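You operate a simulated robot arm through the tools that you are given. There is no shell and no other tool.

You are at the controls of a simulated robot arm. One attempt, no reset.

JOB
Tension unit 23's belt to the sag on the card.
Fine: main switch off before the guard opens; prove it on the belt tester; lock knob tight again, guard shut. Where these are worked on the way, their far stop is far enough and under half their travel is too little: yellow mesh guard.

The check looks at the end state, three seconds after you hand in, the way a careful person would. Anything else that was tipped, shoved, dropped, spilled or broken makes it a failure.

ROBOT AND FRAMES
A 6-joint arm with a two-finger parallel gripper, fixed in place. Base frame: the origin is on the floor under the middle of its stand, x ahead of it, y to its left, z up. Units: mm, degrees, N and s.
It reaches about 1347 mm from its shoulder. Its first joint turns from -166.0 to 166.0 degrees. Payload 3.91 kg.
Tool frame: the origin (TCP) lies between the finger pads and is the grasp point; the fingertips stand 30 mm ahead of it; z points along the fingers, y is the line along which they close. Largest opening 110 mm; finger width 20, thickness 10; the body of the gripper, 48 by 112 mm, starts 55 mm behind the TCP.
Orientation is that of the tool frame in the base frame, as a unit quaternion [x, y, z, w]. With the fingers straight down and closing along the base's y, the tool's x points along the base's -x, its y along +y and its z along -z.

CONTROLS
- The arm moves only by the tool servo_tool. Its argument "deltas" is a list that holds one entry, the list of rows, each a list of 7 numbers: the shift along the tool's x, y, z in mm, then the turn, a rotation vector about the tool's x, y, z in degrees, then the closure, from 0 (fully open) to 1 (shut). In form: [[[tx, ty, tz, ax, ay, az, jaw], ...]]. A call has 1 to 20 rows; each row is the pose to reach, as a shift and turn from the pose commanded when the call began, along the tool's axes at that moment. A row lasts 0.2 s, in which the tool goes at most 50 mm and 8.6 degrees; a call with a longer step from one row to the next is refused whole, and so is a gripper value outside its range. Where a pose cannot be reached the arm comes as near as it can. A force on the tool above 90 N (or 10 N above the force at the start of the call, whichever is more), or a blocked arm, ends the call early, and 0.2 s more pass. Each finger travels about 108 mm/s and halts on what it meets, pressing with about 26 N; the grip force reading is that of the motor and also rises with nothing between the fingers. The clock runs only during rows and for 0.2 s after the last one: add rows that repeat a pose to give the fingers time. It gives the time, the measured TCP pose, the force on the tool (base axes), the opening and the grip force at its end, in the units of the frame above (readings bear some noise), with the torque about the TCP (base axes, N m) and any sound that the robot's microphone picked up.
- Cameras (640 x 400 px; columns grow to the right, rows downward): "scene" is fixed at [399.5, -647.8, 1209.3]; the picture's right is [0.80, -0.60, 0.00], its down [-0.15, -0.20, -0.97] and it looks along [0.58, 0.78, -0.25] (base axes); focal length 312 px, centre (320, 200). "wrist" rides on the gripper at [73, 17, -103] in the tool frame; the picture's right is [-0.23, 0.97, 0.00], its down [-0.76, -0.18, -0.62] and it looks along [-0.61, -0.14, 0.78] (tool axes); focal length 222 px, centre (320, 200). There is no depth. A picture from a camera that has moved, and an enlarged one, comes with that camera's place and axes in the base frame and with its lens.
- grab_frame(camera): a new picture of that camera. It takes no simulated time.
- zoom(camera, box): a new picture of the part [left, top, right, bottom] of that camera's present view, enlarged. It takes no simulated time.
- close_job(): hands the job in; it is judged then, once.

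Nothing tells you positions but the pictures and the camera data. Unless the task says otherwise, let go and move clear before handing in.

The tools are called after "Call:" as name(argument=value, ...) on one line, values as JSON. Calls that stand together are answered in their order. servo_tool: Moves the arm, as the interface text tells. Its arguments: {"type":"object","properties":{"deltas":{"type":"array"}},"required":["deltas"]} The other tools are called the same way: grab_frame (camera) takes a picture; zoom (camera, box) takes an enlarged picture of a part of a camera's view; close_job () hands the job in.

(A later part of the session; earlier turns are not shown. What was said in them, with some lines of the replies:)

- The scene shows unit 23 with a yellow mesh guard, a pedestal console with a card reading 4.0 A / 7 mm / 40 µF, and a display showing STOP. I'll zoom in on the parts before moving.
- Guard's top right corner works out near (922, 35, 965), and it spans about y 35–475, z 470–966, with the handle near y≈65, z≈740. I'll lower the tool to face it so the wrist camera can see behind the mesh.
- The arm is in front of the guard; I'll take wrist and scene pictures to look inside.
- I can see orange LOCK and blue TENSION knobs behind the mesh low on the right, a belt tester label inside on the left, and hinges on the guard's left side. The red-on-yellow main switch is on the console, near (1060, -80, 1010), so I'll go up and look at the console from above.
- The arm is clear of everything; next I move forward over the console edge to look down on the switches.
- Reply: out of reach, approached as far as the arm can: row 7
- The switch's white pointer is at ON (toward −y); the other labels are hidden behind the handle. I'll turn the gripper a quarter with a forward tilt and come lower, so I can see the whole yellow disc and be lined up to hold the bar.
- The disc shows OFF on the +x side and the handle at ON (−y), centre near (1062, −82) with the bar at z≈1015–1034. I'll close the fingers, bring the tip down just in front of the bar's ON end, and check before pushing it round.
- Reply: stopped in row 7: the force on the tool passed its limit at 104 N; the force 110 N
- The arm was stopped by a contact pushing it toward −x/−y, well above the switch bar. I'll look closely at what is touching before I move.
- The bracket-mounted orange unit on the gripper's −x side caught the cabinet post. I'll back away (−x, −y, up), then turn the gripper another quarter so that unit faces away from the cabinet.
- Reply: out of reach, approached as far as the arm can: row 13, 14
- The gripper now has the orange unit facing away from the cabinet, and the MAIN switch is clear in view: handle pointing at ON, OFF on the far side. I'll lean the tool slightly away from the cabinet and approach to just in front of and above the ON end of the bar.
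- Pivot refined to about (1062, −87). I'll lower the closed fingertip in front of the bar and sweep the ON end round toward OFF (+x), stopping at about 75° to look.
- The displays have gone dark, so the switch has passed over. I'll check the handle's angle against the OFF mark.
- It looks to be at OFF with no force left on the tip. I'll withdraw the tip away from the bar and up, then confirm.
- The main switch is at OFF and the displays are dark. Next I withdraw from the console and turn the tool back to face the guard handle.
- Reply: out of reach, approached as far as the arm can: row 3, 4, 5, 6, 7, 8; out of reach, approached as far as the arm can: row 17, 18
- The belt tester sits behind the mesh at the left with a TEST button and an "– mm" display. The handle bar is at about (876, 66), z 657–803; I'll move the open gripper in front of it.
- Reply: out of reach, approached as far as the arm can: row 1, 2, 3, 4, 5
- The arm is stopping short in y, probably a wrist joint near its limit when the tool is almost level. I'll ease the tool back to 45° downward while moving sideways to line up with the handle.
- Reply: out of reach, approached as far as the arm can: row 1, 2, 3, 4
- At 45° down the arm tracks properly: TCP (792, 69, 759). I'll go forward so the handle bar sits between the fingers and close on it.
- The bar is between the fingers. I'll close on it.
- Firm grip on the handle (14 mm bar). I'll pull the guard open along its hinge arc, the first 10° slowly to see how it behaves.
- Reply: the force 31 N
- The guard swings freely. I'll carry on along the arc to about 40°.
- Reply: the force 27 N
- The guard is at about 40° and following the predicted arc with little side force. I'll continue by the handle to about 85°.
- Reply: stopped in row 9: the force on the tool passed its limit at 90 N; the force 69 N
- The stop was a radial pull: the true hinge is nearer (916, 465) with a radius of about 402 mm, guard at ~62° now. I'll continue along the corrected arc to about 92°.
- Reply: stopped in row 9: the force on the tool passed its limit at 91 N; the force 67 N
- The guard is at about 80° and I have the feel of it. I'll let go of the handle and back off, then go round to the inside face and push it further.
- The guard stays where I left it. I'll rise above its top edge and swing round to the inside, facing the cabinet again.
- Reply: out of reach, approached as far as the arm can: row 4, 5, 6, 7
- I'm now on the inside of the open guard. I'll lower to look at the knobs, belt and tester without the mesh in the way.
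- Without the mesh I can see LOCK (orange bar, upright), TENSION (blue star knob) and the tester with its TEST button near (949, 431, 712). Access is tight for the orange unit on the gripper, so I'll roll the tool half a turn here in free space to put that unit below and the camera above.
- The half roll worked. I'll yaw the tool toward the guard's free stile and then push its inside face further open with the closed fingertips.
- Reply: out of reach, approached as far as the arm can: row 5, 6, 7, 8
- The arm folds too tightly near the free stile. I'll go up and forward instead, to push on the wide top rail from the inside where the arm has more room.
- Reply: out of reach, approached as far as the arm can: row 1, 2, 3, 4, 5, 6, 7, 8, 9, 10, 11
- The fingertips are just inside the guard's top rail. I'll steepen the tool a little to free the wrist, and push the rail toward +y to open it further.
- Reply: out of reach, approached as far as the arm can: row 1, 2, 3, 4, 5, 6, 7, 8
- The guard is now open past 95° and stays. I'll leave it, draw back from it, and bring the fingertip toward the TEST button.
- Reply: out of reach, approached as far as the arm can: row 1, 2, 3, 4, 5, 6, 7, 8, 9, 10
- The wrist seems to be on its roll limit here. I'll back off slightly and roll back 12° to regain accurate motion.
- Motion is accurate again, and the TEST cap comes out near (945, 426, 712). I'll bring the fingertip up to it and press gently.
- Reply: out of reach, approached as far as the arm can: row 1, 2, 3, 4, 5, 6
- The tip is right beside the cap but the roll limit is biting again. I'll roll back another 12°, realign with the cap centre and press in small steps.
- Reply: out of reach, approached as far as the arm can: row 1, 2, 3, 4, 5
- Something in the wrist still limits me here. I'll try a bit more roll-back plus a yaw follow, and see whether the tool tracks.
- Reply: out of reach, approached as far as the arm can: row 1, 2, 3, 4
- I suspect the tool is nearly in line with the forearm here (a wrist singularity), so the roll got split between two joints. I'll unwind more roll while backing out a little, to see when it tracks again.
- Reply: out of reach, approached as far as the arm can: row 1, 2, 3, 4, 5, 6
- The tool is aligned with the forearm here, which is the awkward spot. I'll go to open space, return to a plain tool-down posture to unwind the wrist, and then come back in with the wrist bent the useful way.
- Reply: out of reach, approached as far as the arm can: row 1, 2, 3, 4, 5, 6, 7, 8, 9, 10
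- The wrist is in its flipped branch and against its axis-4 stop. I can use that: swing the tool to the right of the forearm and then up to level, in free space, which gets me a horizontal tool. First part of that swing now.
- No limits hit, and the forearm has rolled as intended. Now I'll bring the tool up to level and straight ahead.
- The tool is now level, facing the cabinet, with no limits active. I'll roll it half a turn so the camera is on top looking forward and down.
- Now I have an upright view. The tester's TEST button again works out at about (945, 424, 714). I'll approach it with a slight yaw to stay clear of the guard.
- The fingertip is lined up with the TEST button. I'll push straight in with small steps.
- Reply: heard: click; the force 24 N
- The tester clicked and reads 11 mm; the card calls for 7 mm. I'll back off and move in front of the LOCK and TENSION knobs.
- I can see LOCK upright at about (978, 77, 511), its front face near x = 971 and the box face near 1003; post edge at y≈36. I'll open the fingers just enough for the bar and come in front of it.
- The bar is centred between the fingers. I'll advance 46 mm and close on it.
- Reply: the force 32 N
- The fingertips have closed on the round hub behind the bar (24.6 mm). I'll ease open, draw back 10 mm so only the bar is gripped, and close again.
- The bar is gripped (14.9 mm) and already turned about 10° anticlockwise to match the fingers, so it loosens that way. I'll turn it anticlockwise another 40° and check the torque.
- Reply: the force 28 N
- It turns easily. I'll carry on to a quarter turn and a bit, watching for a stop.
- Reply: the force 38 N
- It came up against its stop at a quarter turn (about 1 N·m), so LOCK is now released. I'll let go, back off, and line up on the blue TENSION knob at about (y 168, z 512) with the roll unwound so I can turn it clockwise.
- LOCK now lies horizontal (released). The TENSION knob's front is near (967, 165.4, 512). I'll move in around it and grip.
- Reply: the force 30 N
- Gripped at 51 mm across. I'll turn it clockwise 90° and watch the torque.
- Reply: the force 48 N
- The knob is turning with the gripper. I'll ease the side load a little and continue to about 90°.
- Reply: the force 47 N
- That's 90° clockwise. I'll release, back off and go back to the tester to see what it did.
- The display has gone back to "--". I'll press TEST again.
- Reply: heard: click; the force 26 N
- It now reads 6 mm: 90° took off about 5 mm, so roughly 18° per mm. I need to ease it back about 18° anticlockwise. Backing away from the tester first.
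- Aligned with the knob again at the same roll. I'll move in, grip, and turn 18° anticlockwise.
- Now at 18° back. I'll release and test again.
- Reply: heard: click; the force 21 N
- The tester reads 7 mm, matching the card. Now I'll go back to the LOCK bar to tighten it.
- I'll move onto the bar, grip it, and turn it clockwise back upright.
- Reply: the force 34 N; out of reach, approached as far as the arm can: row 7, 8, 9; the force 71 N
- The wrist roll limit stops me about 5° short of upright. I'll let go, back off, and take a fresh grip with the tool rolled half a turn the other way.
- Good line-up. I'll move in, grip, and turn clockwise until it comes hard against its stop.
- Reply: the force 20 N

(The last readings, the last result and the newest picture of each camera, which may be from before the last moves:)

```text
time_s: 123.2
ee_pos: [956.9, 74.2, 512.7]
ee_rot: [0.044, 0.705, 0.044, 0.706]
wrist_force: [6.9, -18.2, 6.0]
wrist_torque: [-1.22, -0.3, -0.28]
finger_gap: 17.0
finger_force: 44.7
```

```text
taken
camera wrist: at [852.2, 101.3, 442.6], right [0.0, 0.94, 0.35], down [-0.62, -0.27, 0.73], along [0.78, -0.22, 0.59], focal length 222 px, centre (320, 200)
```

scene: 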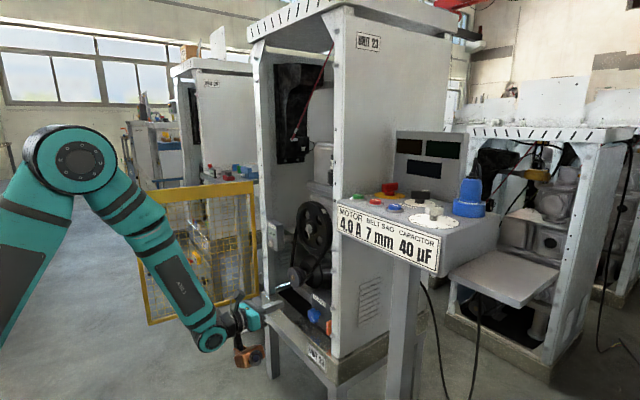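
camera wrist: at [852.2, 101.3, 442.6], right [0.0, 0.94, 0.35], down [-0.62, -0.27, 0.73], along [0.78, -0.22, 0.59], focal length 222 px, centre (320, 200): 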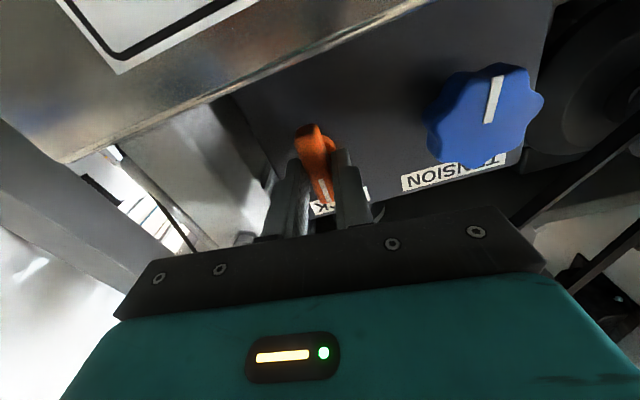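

It's hard against the stop at upright (about 1.2 N·m), so LOCK is tight. I'll release and go back to the tester to prove the setting with the lock on.

Call:
servo_tool(deltas=[[[0, 0, 0, 0, 0, 0, 0.67], [0, 0, 0, 0, 0, 0, 0.67], [0, 0, -35, 0, 0, 0, 0.67], [0, 0, -75, 0, 0, 0, 0.67], [-9.5, 20.3, -80.8, 0, 0, 8.5, 1], [-19, 40.6, -86.5, 0, 0, 17, 1], [-28.5, 60.9, -92.3, 0, 0, 25.5, 1], [-38.1, 81.2, -98, 0, 0, 34, 1], [-47.6, 101.5, -103.8, 0, 0, 42.5, 1], [-57.1, 121.8, -109.5, 0, 0, 51, 1], [-66.6, 142.1, -115.3, 0, 0, 59.5, 1], [-76.1, 162.4, -121, 0, 0, 68, 1], [-85.6, 182.6, -126.8, 0, 0, 76.5, 1], [-95.1, 202.9, -132.5, 0, 0, 85, 1], [-104.6, 223.2, -138.3, 0, 0, 93.5, 1], [-114.2, 243.5, -144, 0, 0, 102, 1], [-123.7, 263.8, -149.8, 0, 0, 110.5, 1], [-133.2, 284.1, -155.5, 0, 0, 119, 1], [-142.7, 304.4, -161.3, 0, 0, 127.5, 1], [-152.2, 324.7, -167, 0, 0, 136, 1]]])

Call:
grab_frame(camera="wrist")

Call:
zoom(camera="scene", box=[260, 260, 350, 350])

```text
time_s: 127.3
ee_pos: [790.8, 379.8, 703.2]
ee_rot: [0.672, 0.223, 0.671, 0.222]
wrist_force: [0.2, -0.1, -0.5]
wrist_torque: [0.03, 0.03, 0.01]
finger_gap: 0.1
finger_force: 25.5
```

```text
taken
camera wrist: at [685.5, 410.9, 771.5], right [0.0, -0.92, 0.4], down [-0.62, -0.31, -0.72], along [0.78, -0.25, -0.57], focal length 222 px, centre (320, 200)
```

wrist: 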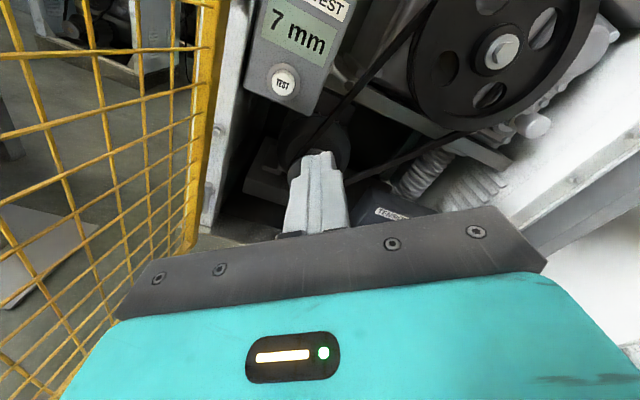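

```text
4.44 times, centred on (305, 305) of scene
camera zoom: at [399.5, -647.8, 1209.3], right [0.8, -0.6, 0.0], down [-0.15, -0.2, -0.97], along [0.58, 0.78, -0.25], focal length 1385 px, centre (387, -267)
```

zoom: 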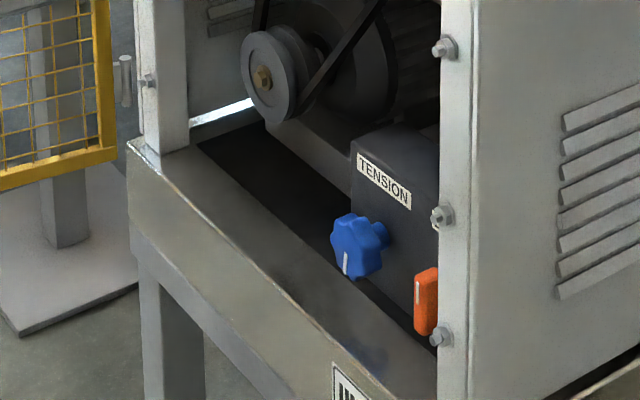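

LOCK is upright and the display still holds 7 mm. I'll press TEST once more now that it is locked.

Call:
servo_tool(deltas=[[[10.4, -7.5, 30.1, 3.2, 2.4, 0, 1], [20.9, -14.9, 60.3, 6.4, 4.8, 0, 1], [31.3, -22.4, 90.4, 9.6, 7.2, 0, 1], [33.2, -24.9, 105.1, 9.6, 7.2, 0, 1], [34.5, -26.7, 115.8, 9.6, 7.2, 0, 1], [35.2, -27.5, 120.7, 9.6, 7.2, 0, 1], [35.7, -28.2, 124.6, 9.6, 7.2, 0, 1], [36.2, -28.8, 128.5, 9.6, 7.2, 0, 1], [36.5, -29.3, 131.5, 9.6, 7.2, 0, 1]]])

Call:
grab_frame(camera="wrist")

```text
time_s: 129.3
ee_pos: [921.4, 423.6, 714.0]
ee_rot: [0.644, 0.294, 0.69, 0.152]
wrist_force: [-27.3, -8.5, -2.0]
wrist_torque: [-0.04, 0.21, -0.35]
finger_gap: 0.1
finger_force: 26.1
heard: click
```

```text
taken
camera wrist: at [811.9, 432.8, 783.0], right [0.19, -0.9, 0.4], down [-0.54, -0.44, -0.71], along [0.82, -0.08, -0.57], focal length 222 px, centre (320, 200)
```

wrist: 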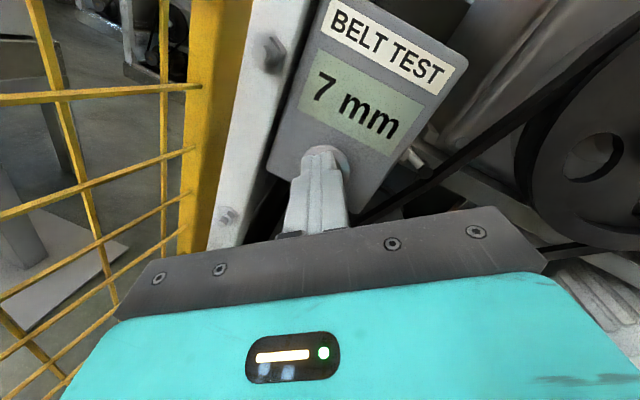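

Tested again with the lock on: 7 mm, click heard. The belt setting is proved. Now I back away from the tester and prepare to shut the guard from its outer side.

Call:
servo_tool(deltas=[[[0, 0, -42, 0, 0, 0, 1], [-6, 1.9, -74, -3.2, -2.4, 0, 1], [-12, 3.8, -105, -6.4, -4.8, 0, 1], [-18, 5.7, -136.9, -9.6, -7.2, 0, 1]]])

Call:
zoom(camera="scene", box=[100, 160, 340, 350])

```text
time_s: 130.3
ee_pos: [790.6, 380.6, 703.7]
ee_rot: [0.671, 0.223, 0.67, 0.225]
wrist_force: [-0.5, -0.8, -0.1]
wrist_torque: [-0.01, 0.02, 0.02]
finger_gap: 0.0
finger_force: 26.2
```

```text
2.11 times, centred on (220, 255) of scene
camera zoom: at [399.5, -647.8, 1209.3], right [0.8, -0.6, 0.0], down [-0.15, -0.2, -0.97], along [0.58, 0.78, -0.25], focal length 656 px, centre (530, 84)
```

zoom: 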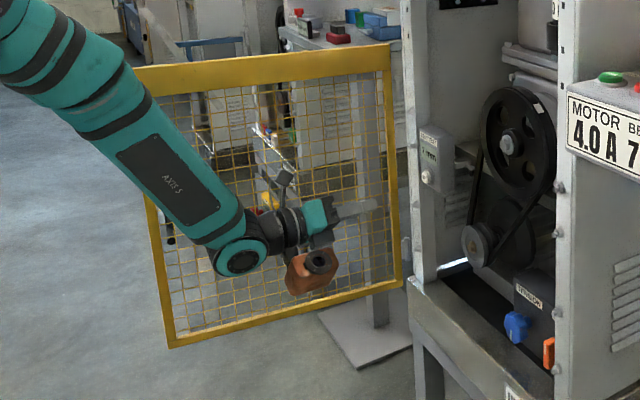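

Call:
servo_tool(deltas=[[[31, 23.1, -20, 0, 0, -4.5, 1], [62, 46.3, -40, 0, 0, -9, 1], [93, 69.4, -60, 0, 0, -13.5, 1], [124, 92.6, -80, 0, 0, -18, 1], [155, 115.7, -90, 0, 0, -22.5, 1], [186, 138.8, -90, 0, 0, -27, 1], [217, 162, -90, 0, 0, -31.5, 1], [248, 185.1, -90, 0, 0, -36, 1], [279, 208.3, -90, 0, 0, -40.5, 1], [310, 231.4, -90, 0, 0, -45, 1]]])

Call:
grab_frame(camera="scene")

Call:
grab_frame(camera="wrist")

```text
time_s: 132.6
ee_pos: [701.6, 382.7, 1090.3]
ee_rot: [0.534, 0.464, 0.533, 0.464]
wrist_force: [0.0, -0.4, -0.6]
wrist_torque: [0.02, -0.04, -0.03]
finger_gap: 0.0
finger_force: 25.8
```

```text
taken
```

scene: 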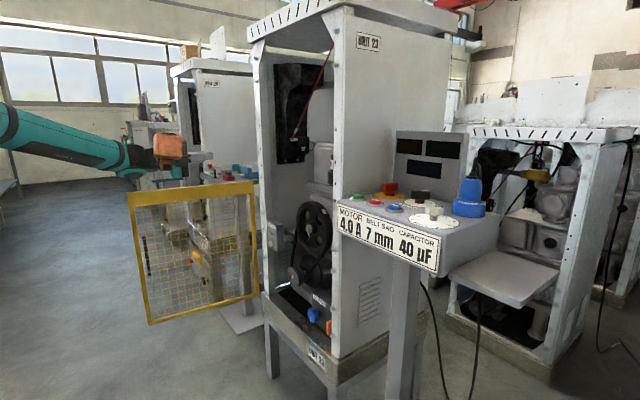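

```text
taken
camera wrist: at [595.7, 453.1, 1116.8], right [0.0, -0.36, 0.93], down [-0.62, -0.73, -0.28], along [0.78, -0.58, -0.23], focal length 222 px, centre (320, 200)
```

wrist: 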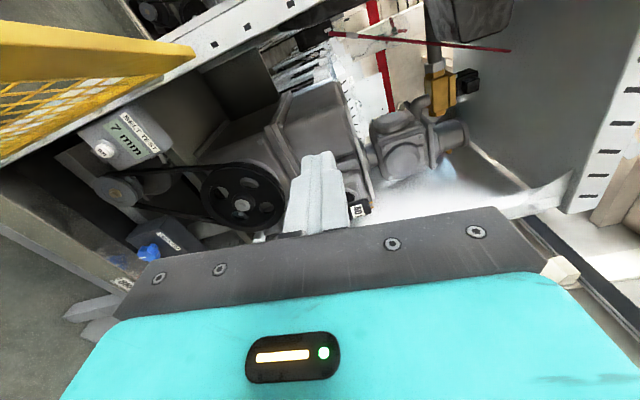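

Clear above the guard's top. I'll cross over it to the outer side.

Call:
servo_tool(deltas=[[[36.4, -5.1, -14.5, -0.3, -2.1, 0, 1], [72.8, -10.3, -29, -0.6, -4.3, 0, 1], [109.2, -15.4, -43.5, -0.9, -6.4, 0, 1], [145.5, -20.6, -58.1, -1.2, -8.5, 0, 1], [181.9, -25.7, -72.6, -1.5, -10.6, 0, 1], [218.3, -30.9, -87.1, -1.8, -12.8, 0, 1], [254.7, -36, -101.6, -2.1, -14.9, 0, 1]]])

Call:
grab_frame(camera="scene")

Call:
grab_frame(camera="wrist")

```text
time_s: 134.2
ee_pos: [598.5, 638.7, 1090.3]
ee_rot: [0.591, 0.389, 0.468, 0.529]
wrist_force: [-0.1, -0.4, 1.3]
wrist_torque: [0.02, 0.08, 0.03]
finger_gap: 0.2
finger_force: 25.7
```

```text
taken
```

scene: 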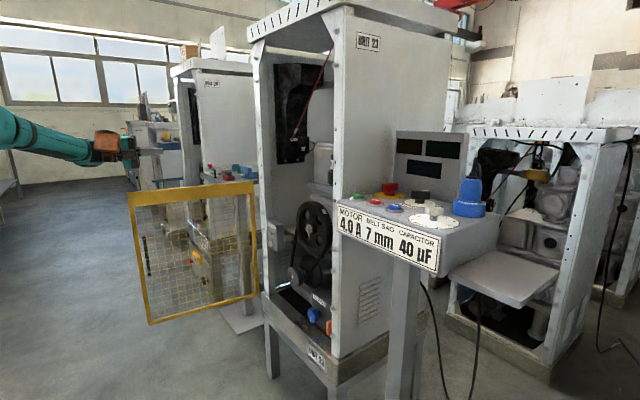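

```text
taken
camera wrist: at [515.7, 733.6, 1118.4], right [-0.09, -0.35, 0.93], down [-0.79, -0.54, -0.28], along [0.6, -0.76, -0.23], focal length 222 px, centre (320, 200)
```

wrist: 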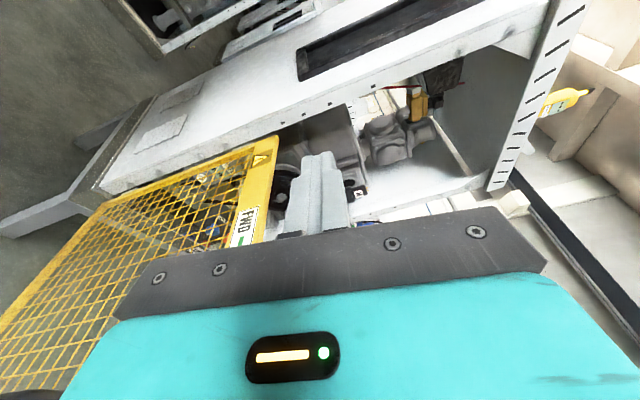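

Over the far side. I'll adjust the roll slightly so the orange unit stays above the guard, then lower to top-rail height.

Call:
servo_tool(deltas=[[[-5, -34.6, 0, 0, 0, -4.5, 1], [-9.9, -69.3, 0, 0, 0, -9, 1], [-14.9, -103.9, 0.1, 0, 0, -13.5, 1], [-19.8, -138.5, 0.1, 0, 0, -18, 1], [-19.8, -138.5, 0.1, 0, 0, -18, 1]]])

Call:
grab_frame(camera="scene")

Call:
grab_frame(camera="wrist")

```text
time_s: 135.3
ee_pos: [598.2, 638.2, 953.5]
ee_rot: [0.522, 0.477, 0.381, 0.596]
wrist_force: [-0.1, 0.8, 0.5]
wrist_torque: [-0.04, 0.03, 0.0]
finger_gap: 0.0
finger_force: 26.0
```

```text
taken
```

scene: 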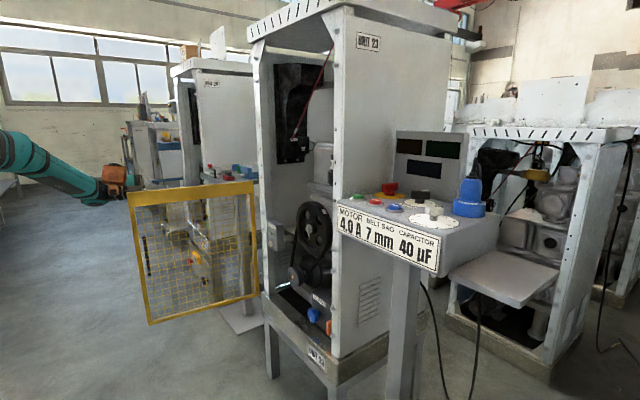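

```text
taken
camera wrist: at [516.3, 737.7, 956.7], right [-0.01, -0.05, 1.0], down [-0.8, -0.59, -0.04], along [0.59, -0.8, -0.04], focal length 222 px, centre (320, 200)
```

wrist: 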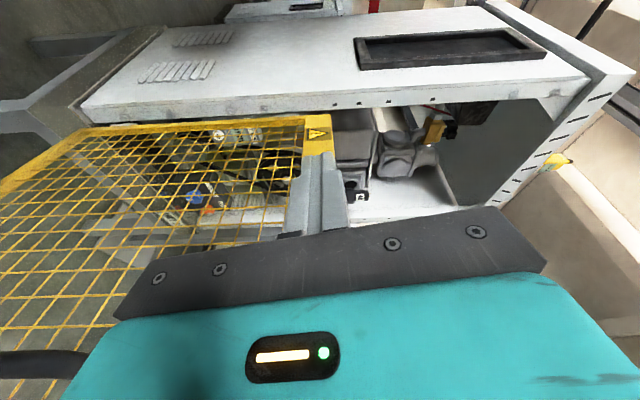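

The fingertip is level with the top rail on the outside. I'll push the rail toward the cabinet slowly, starting the closing swing.

Call:
servo_tool(deltas=[[[-33, -7.3, 9, 0, 0, 0, 1], [-66.1, -14.5, 18.1, 0, 0, 0, 1], [-80, -17, 21.5, 0, 0, 0, 1], [-93.9, -19.3, 25, 0, 0, 0, 1], [-111.6, -22.4, 27.6, 0, 0, 0, 1], [-129.3, -25.4, 30.2, 0, 0, 0, 1], [-149.3, -28.9, 35.6, 0, 0, 0, 1], [-169.3, -32.3, 41, 0, 0, 0, 1], [-186.3, -35.3, 48.2, 0, 0, 0, 1], [-203.2, -38.2, 55.4, 0, 0, 0, 1]]])

Call:
grab_frame(camera="scene")

Call:
grab_frame(camera="wrist")

```text
time_s: 137.6
ee_pos: [598.5, 423.8, 949.3]
ee_rot: [0.522, 0.478, 0.381, 0.595]
wrist_force: [-1.6, -0.1, -0.5]
wrist_torque: [0.02, -0.04, -0.03]
finger_gap: 0.0
finger_force: 26.0
```

```text
taken
```

scene: 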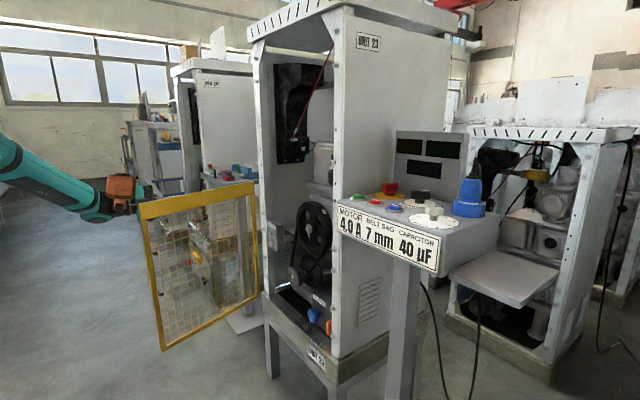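

```text
taken
camera wrist: at [516.9, 524.2, 953.5], right [-0.01, -0.05, 1.0], down [-0.8, -0.59, -0.04], along [0.59, -0.8, -0.04], focal length 222 px, centre (320, 200)
```

wrist: 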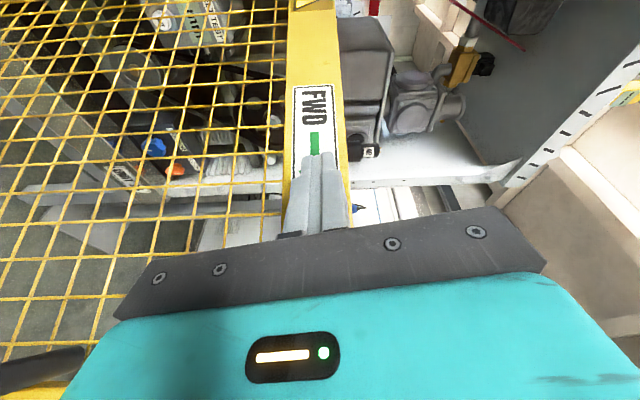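

The guard is swinging shut ahead of the fingertip (about 75° now). I'll follow it round to about 15°.

Call:
servo_tool(deltas=[[[-17.5, -3, 10.4, 0, 0, 0, 1], [-35, -6.1, 20.8, 0, 0, 0, 1], [-49.3, -8.5, 32.1, 0, 0, 0, 1], [-63.6, -11, 43.4, 0, 0, 0, 1], [-78.1, -13.5, 58.3, 0, 0, 0, 1], [-92.6, -16, 73.2, 0, 0, 0, 1], [-103.5, -17.9, 87.9, 0, 0, 0, 1], [-114.5, -19.8, 102.6, 0, 0, 0, 1], [-124.8, -21.6, 120.8, 0, 0, 0, 1], [-135, -23.3, 139, 0, 0, 0, 1], [-141.8, -24.5, 156, 0, 0, 0, 1], [-148.6, -25.7, 172.9, 0, 0, 0, 1], [-153.8, -26.6, 193.2, 0, 0, 0, 1], [-159, -27.5, 213.6, 0, 0, 0, 1], [-161.4, -27.9, 231.8, 0, 0, 0, 1], [-163.7, -28.3, 250, 0, 0, 0, 1]]])

Call:
grab_frame(camera="scene")

Call:
grab_frame(camera="wrist")

```text
time_s: 140.9
ee_pos: [797.7, 200.4, 947.4]
ee_rot: [0.521, 0.477, 0.38, 0.596]
wrist_force: [0.0, -0.1, 0.7]
wrist_torque: [0.01, -0.01, -0.02]
finger_gap: 0.0
finger_force: 26.0
```

```text
taken
```

scene: 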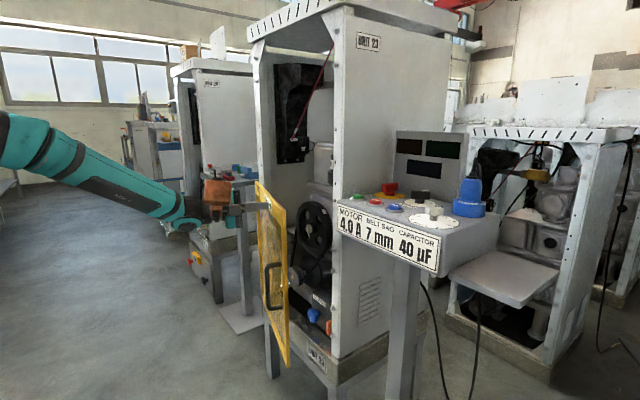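

```text
taken
camera wrist: at [716.3, 299.1, 951.9], right [-0.01, -0.05, 1.0], down [-0.8, -0.59, -0.04], along [0.59, -0.8, -0.04], focal length 222 px, centre (320, 200)
```

wrist: 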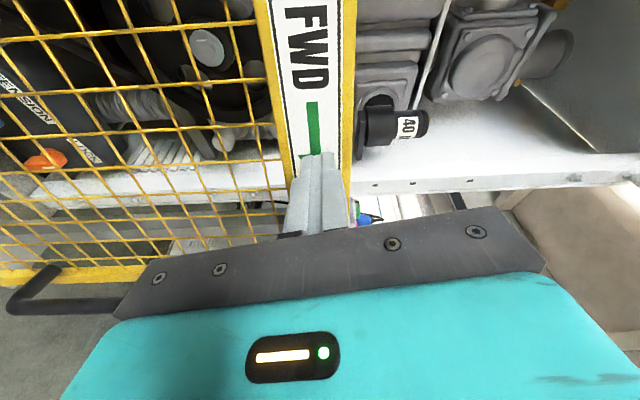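

About 15° left. I'll push straight on toward the cabinet until the guard meets its stop.

Call:
servo_tool(deltas=[[[-1.3, -0.2, 26.2, 0, 0, 0, 1], [-0.2, 0, 51.8, 0, 0, 0, 1], [1.7, 0.3, 66.8, 0, 0, 0, 1], [3.5, 0.6, 77.7, 0, 0, 0, 1], [4.9, 0.9, 84.6, 0, 0, 0, 1], [6.7, 1.2, 91.3, 0, 0, 0, 1], [8.5, 1.5, 98.1, 0, 0, 0, 1]]])

Call:
grab_frame(camera="scene")

Call:
grab_frame(camera="wrist")

```text
time_s: 142.5
ee_pos: [883.5, 182.9, 948.7]
ee_rot: [0.523, 0.477, 0.379, 0.596]
wrist_force: [-76.1, -5.7, 2.9]
wrist_torque: [-0.15, -0.19, -0.03]
finger_gap: 0.3
finger_force: 25.9
stopped in row 7: the force on the tool passed its limit at 107 N (the readings are from after the stop); the commanded pose is now the measured one
```

```text
taken
```

scene: 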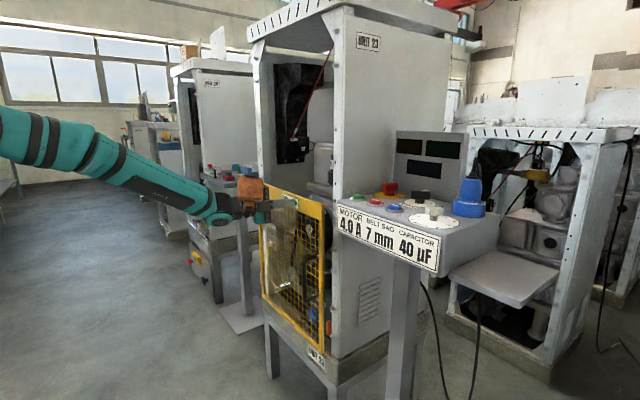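

```text
taken
camera wrist: at [801.0, 282.0, 952.8], right [-0.01, -0.06, 1.0], down [-0.81, -0.59, -0.04], along [0.59, -0.8, -0.04], focal length 222 px, centre (320, 200)
```

wrist: 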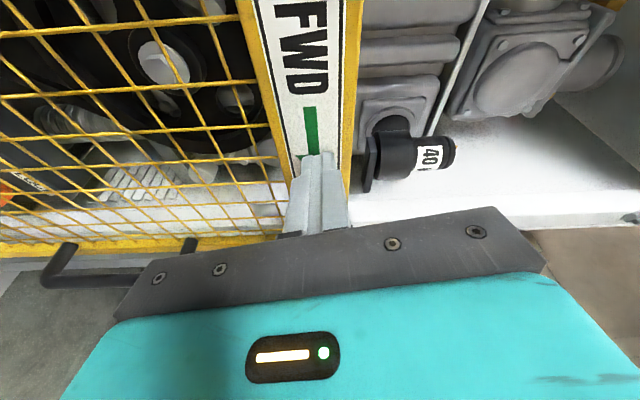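

The guard is against its stop. I'll withdraw and compare it with how it looked closed at the start.

Call:
servo_tool(deltas=[[[0, 0, -20, 0, 0, 0, 1], [0, 0, -60, 0, 0, 0, 1], [0, 0, -105, 0, 0, 0, 1], [0, 0, -150, 0, 0, 0, 1], [0, 0, -195, 0, 0, 0, 1]]])

Call:
grab_frame(camera="scene")

Call:
zoom(camera="scene", box=[240, 170, 400, 370])

Call:
zoom(camera="scene", box=[320, 120, 500, 280])

```text
time_s: 143.7
ee_pos: [697.0, 232.1, 945.4]
ee_rot: [0.524, 0.478, 0.379, 0.595]
wrist_force: [0.4, -0.1, 0.5]
wrist_torque: [0.0, -0.04, -0.03]
finger_gap: 0.1
finger_force: 25.8
```

```text
taken
```

scene: 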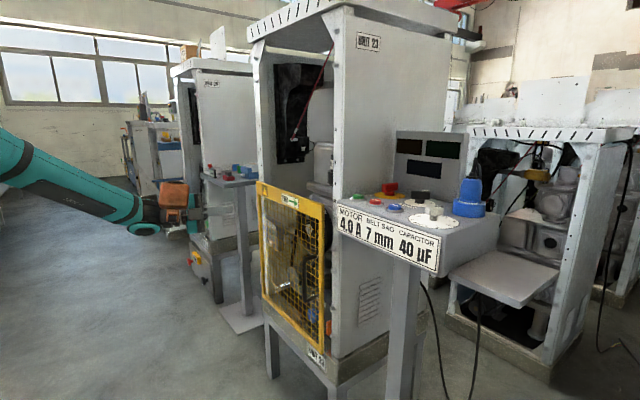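

```text
2.00 times, centred on (320, 270) of scene
camera zoom: at [399.5, -647.8, 1209.3], right [0.8, -0.6, 0.0], down [-0.15, -0.2, -0.97], along [0.58, 0.78, -0.25], focal length 623 px, centre (320, 60)
```

zoom: 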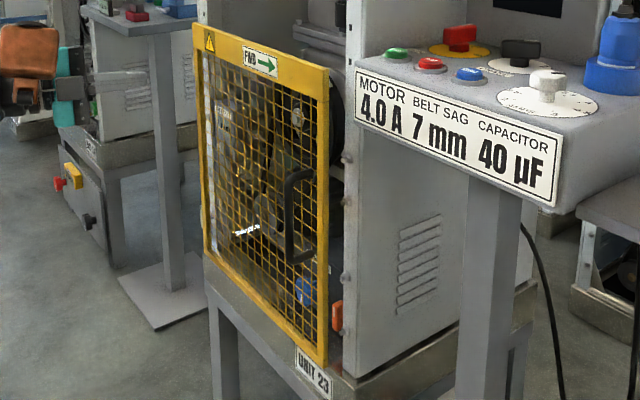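

```text
2.50 times, centred on (410, 200) of scene
camera zoom: at [399.5, -647.8, 1209.3], right [0.8, -0.6, 0.0], down [-0.15, -0.2, -0.97], along [0.58, 0.78, -0.25], focal length 779 px, centre (95, 200)
```

zoom: 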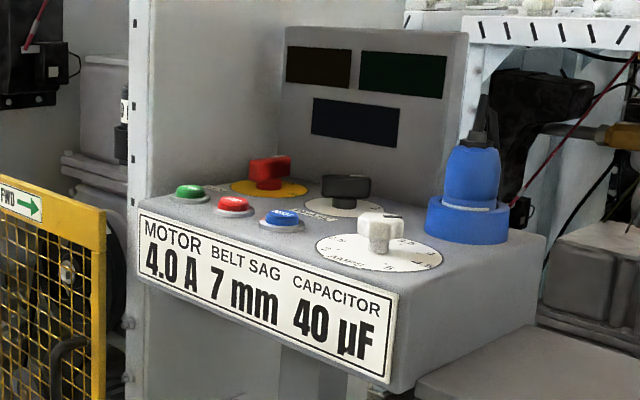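

Call:
zoom(camera="scene", box=[250, 170, 350, 270])

Call:
zoom(camera="scene", box=[250, 270, 350, 370])

Call:
zoom(camera="scene", box=[262, 200, 312, 250])

Call:
grab_frame(camera="wrist")

```text
4.00 times, centred on (300, 220) of scene
camera zoom: at [399.5, -647.8, 1209.3], right [0.8, -0.6, 0.0], down [-0.15, -0.2, -0.97], along [0.58, 0.78, -0.25], focal length 1247 px, centre (400, 120)
```

zoom: 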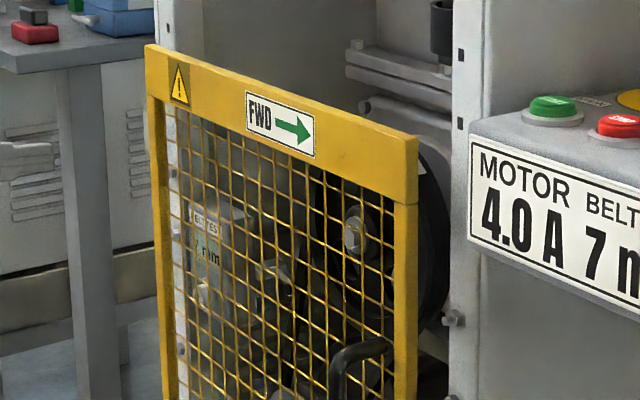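

```text
4.00 times, centred on (300, 320) of scene
camera zoom: at [399.5, -647.8, 1209.3], right [0.8, -0.6, 0.0], down [-0.15, -0.2, -0.97], along [0.58, 0.78, -0.25], focal length 1247 px, centre (400, -280)
```

zoom: 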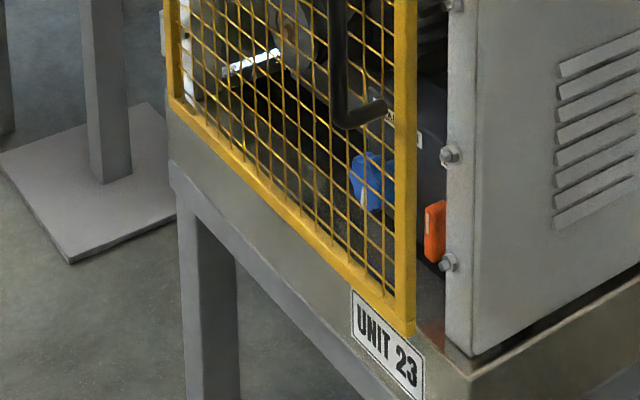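

```text
8.00 times, centred on (287, 225) of scene
camera zoom: at [399.5, -647.8, 1209.3], right [0.8, -0.6, 0.0], down [-0.15, -0.2, -0.97], along [0.58, 0.78, -0.25], focal length 2493 px, centre (584, 0)
```

zoom: 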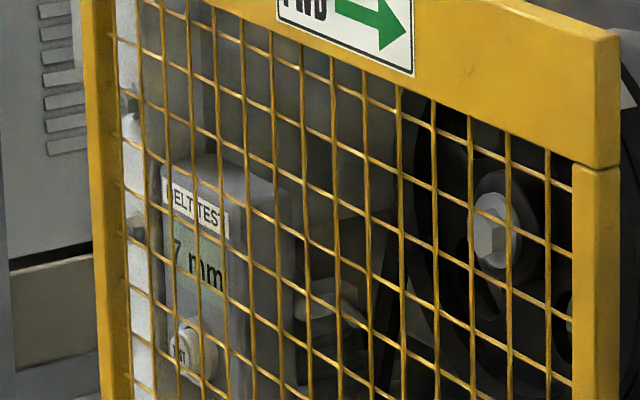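

```text
taken
camera wrist: at [615.7, 331.2, 950.3], right [-0.01, -0.05, 1.0], down [-0.81, -0.59, -0.04], along [0.59, -0.8, -0.04], focal length 222 px, centre (320, 200)
```

wrist: 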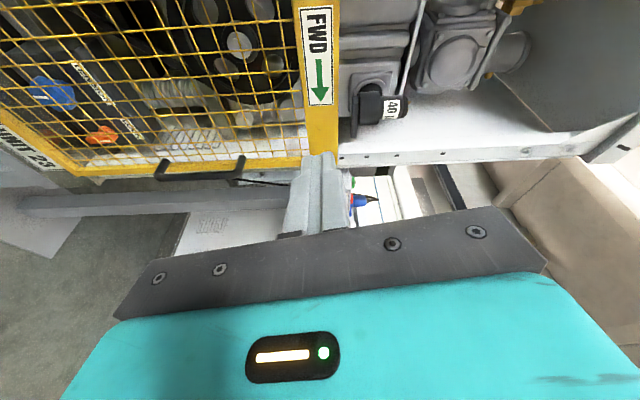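

Everything matches what was asked. The main switch is off, the belt tester reads 7 mm with the lock hard against its stop, and LOCK is upright. The guard sits exactly where it was when closed at the start. The arm is clear, so I'm handing in.

Call:
close_job()

```text
The job is handed in.
```

Unit 23's belt now reads 7 mm on the belt tester, as the card calls for, and I've handed the job in.

- **Main switch:** I turned it to OFF before opening the guard; the console displays went dark. I left it off because the job did not ask for it back on.
- **Belt:** the first reading was 11 mm. A quarter turn clockwise on TENSION brought it to 6 mm, and about 18° back gave 7 mm. The tester shows whole millimetres only, so the true sag could be a few tenths either side.
- **Lock knob:** it is back upright and hard against its stop. I pressed TEST again with it locked and it still read 7 mm.
- **Guard:** it is shut against its stop, in the same position as at the start.

Early on, near the console, something on the arm, most likely the orange unit on the gripper, bumped the cabinet's right front post at about 104 N. I backed off, and the pictures taken afterwards showed nothing moved or damaged.
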